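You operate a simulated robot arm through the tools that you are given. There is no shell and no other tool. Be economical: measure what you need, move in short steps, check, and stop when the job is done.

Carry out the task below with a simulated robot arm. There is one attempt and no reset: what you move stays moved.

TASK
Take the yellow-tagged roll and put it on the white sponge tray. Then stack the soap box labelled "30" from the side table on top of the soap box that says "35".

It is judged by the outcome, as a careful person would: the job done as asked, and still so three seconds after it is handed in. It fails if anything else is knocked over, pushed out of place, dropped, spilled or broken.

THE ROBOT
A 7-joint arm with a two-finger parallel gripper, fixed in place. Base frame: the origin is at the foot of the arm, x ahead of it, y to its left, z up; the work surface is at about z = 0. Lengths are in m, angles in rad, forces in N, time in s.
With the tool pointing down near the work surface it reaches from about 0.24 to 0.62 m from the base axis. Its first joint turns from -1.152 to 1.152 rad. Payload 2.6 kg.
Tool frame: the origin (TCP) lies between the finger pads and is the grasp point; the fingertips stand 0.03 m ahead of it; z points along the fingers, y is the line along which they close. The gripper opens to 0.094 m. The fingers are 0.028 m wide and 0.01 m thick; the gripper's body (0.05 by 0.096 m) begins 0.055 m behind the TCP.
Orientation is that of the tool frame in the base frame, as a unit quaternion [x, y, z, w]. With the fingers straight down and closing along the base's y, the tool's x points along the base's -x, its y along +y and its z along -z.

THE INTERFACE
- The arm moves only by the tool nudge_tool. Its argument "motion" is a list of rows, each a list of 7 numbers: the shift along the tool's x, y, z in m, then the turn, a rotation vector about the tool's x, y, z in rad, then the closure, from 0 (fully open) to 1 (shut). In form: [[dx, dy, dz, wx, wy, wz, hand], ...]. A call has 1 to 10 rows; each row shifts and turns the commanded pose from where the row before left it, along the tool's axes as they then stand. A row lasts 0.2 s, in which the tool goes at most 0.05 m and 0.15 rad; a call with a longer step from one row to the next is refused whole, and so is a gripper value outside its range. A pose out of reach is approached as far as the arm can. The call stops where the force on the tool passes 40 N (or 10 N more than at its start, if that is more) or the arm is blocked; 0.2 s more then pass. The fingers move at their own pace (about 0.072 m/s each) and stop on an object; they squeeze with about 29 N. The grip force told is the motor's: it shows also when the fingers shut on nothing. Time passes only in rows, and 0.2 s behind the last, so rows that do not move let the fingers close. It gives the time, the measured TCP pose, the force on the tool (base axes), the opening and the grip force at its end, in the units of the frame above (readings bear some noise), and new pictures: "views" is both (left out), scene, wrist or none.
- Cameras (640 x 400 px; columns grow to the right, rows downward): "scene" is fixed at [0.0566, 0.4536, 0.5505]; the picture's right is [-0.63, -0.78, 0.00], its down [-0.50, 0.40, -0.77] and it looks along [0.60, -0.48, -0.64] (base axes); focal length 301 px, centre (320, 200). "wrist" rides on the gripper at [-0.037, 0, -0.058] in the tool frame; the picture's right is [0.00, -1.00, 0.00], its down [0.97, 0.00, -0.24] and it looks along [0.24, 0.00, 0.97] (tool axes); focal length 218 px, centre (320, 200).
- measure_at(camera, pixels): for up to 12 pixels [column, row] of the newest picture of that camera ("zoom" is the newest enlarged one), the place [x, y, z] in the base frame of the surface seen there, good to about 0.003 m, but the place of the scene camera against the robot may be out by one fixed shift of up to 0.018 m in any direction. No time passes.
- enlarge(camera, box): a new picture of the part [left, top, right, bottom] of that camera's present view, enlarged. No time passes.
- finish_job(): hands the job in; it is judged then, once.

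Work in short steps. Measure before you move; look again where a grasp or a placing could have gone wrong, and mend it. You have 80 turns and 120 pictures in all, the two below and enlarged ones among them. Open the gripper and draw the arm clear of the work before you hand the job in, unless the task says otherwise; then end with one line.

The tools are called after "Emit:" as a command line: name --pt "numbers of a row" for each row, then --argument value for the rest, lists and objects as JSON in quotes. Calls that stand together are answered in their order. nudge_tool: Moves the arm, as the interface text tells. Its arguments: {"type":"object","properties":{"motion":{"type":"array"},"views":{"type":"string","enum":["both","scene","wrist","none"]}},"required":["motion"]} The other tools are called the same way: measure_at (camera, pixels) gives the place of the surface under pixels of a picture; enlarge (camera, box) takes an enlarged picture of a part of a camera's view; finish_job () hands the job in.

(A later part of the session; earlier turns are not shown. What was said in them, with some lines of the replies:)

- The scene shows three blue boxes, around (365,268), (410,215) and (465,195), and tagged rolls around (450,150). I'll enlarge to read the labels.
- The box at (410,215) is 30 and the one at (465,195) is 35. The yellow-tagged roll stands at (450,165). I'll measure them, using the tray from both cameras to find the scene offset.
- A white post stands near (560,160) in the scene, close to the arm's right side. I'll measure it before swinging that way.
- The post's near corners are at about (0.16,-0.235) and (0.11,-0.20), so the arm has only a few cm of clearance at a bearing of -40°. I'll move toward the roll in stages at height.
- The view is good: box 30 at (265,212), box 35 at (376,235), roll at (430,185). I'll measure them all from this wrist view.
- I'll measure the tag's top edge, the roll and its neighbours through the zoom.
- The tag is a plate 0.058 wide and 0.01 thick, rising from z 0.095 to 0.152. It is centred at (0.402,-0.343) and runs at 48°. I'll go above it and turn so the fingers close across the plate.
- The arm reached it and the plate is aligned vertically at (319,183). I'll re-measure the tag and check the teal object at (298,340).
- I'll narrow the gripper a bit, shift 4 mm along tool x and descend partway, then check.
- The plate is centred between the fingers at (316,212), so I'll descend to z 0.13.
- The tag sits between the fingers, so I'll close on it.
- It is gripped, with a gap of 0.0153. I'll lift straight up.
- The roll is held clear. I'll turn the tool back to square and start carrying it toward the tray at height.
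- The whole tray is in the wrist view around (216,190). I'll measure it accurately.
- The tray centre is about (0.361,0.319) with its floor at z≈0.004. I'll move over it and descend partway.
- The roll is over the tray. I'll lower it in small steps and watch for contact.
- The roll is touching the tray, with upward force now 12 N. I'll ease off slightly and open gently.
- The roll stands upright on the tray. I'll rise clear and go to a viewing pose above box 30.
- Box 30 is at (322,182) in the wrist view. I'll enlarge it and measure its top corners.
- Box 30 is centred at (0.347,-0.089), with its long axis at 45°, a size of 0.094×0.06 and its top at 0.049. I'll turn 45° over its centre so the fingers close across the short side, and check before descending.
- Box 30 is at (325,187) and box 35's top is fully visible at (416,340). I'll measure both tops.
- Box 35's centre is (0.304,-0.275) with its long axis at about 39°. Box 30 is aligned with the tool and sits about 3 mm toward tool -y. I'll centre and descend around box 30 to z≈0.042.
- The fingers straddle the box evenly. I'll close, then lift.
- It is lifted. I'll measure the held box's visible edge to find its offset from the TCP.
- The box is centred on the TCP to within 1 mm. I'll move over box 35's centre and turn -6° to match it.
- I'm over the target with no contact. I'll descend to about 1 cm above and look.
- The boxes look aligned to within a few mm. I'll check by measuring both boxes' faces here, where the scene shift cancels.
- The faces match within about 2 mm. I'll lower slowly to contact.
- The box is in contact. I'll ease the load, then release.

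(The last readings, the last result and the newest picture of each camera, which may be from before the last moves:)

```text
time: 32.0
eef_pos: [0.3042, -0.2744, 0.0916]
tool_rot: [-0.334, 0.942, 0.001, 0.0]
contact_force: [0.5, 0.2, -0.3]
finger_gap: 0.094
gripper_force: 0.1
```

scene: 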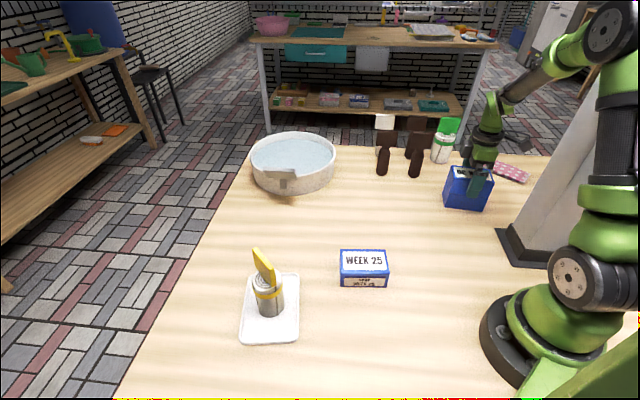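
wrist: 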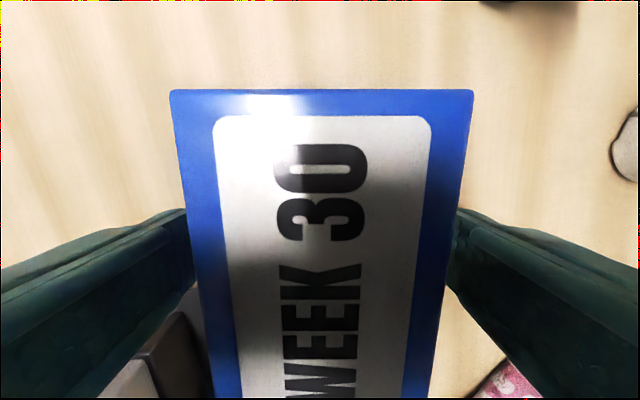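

Released. I'll rise straight up, then swing back away from the stack.

Emit:
nudge_tool --pt "0 0 -0.02 0 0 0 0" --pt "0 0 -0.04 0 0 0 0" --pt "0 0 -0.045 0 0 0 0" --pt "0 0 -0.045 0 0 0 0" --pt "0 0 -0.045 0 0 0 0" --pt "-0.025 0.03 0 0 0 0 0" --pt "-0.025 0.03 0 0 0 0 0" --pt "-0.025 0.03 0 0 0 0 0" --pt "-0.025 0.03 0 0 0 0 0" --pt "-0.025 0.03 0 0 0 0 0"

Emit:
enlarge --camera "scene" --box '[400, 110, 560, 230]'

Emit:
enlarge --camera "scene" --box '[210, 220, 410, 360]'

```text
time: 34.2
eef_pos: [0.3055, -0.0796, 0.2852]
tool_rot: [-0.334, 0.943, 0.0, 0.0]
contact_force: [0.7, 0.2, 0.4]
finger_gap: 0.0939
gripper_force: 0.0
```

scene: 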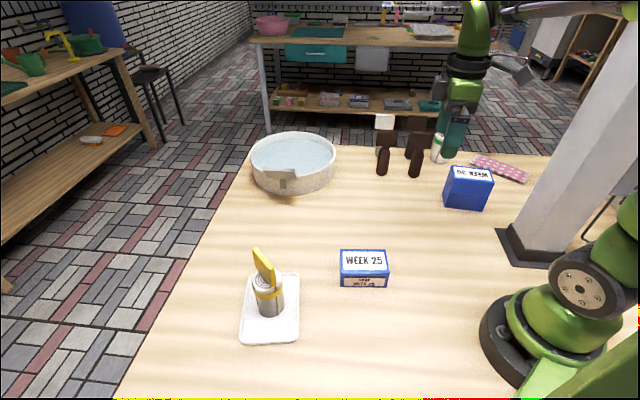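
wrist: 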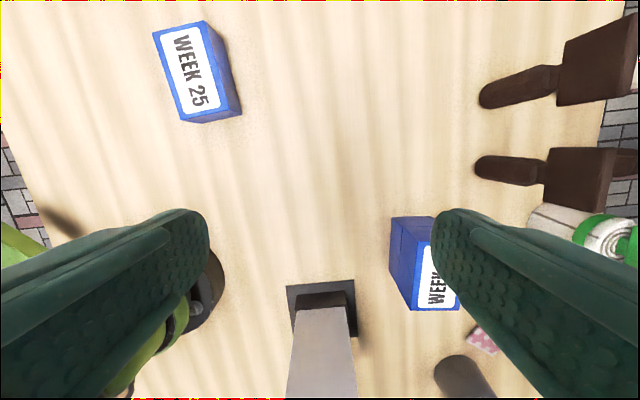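

```text
3.33 times, centred on (480, 170) of scene
```

zoom: 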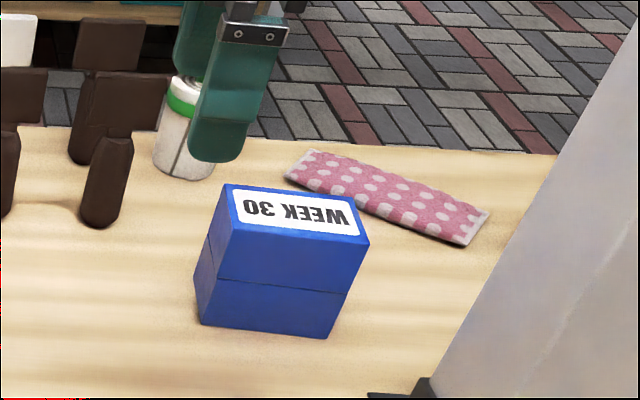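

```text
2.86 times, centred on (310, 290) of scene
```

zoom: 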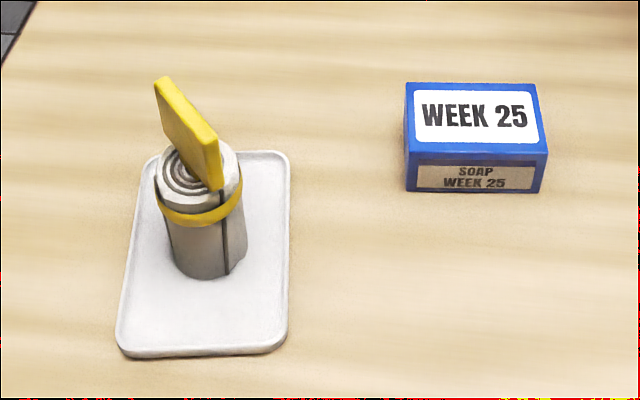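

The stack is square and flush, the roll stands on the tray, and nothing else has moved. The arm is clear with the gripper open, so I'll hand it in.

Emit:
finish_job

```text
The job is handed in.
```

The yellow-tagged roll is standing on the white sponge tray, and soap box 30 is stacked squarely on soap box 35. I saw nothing else disturbed in the final pictures.
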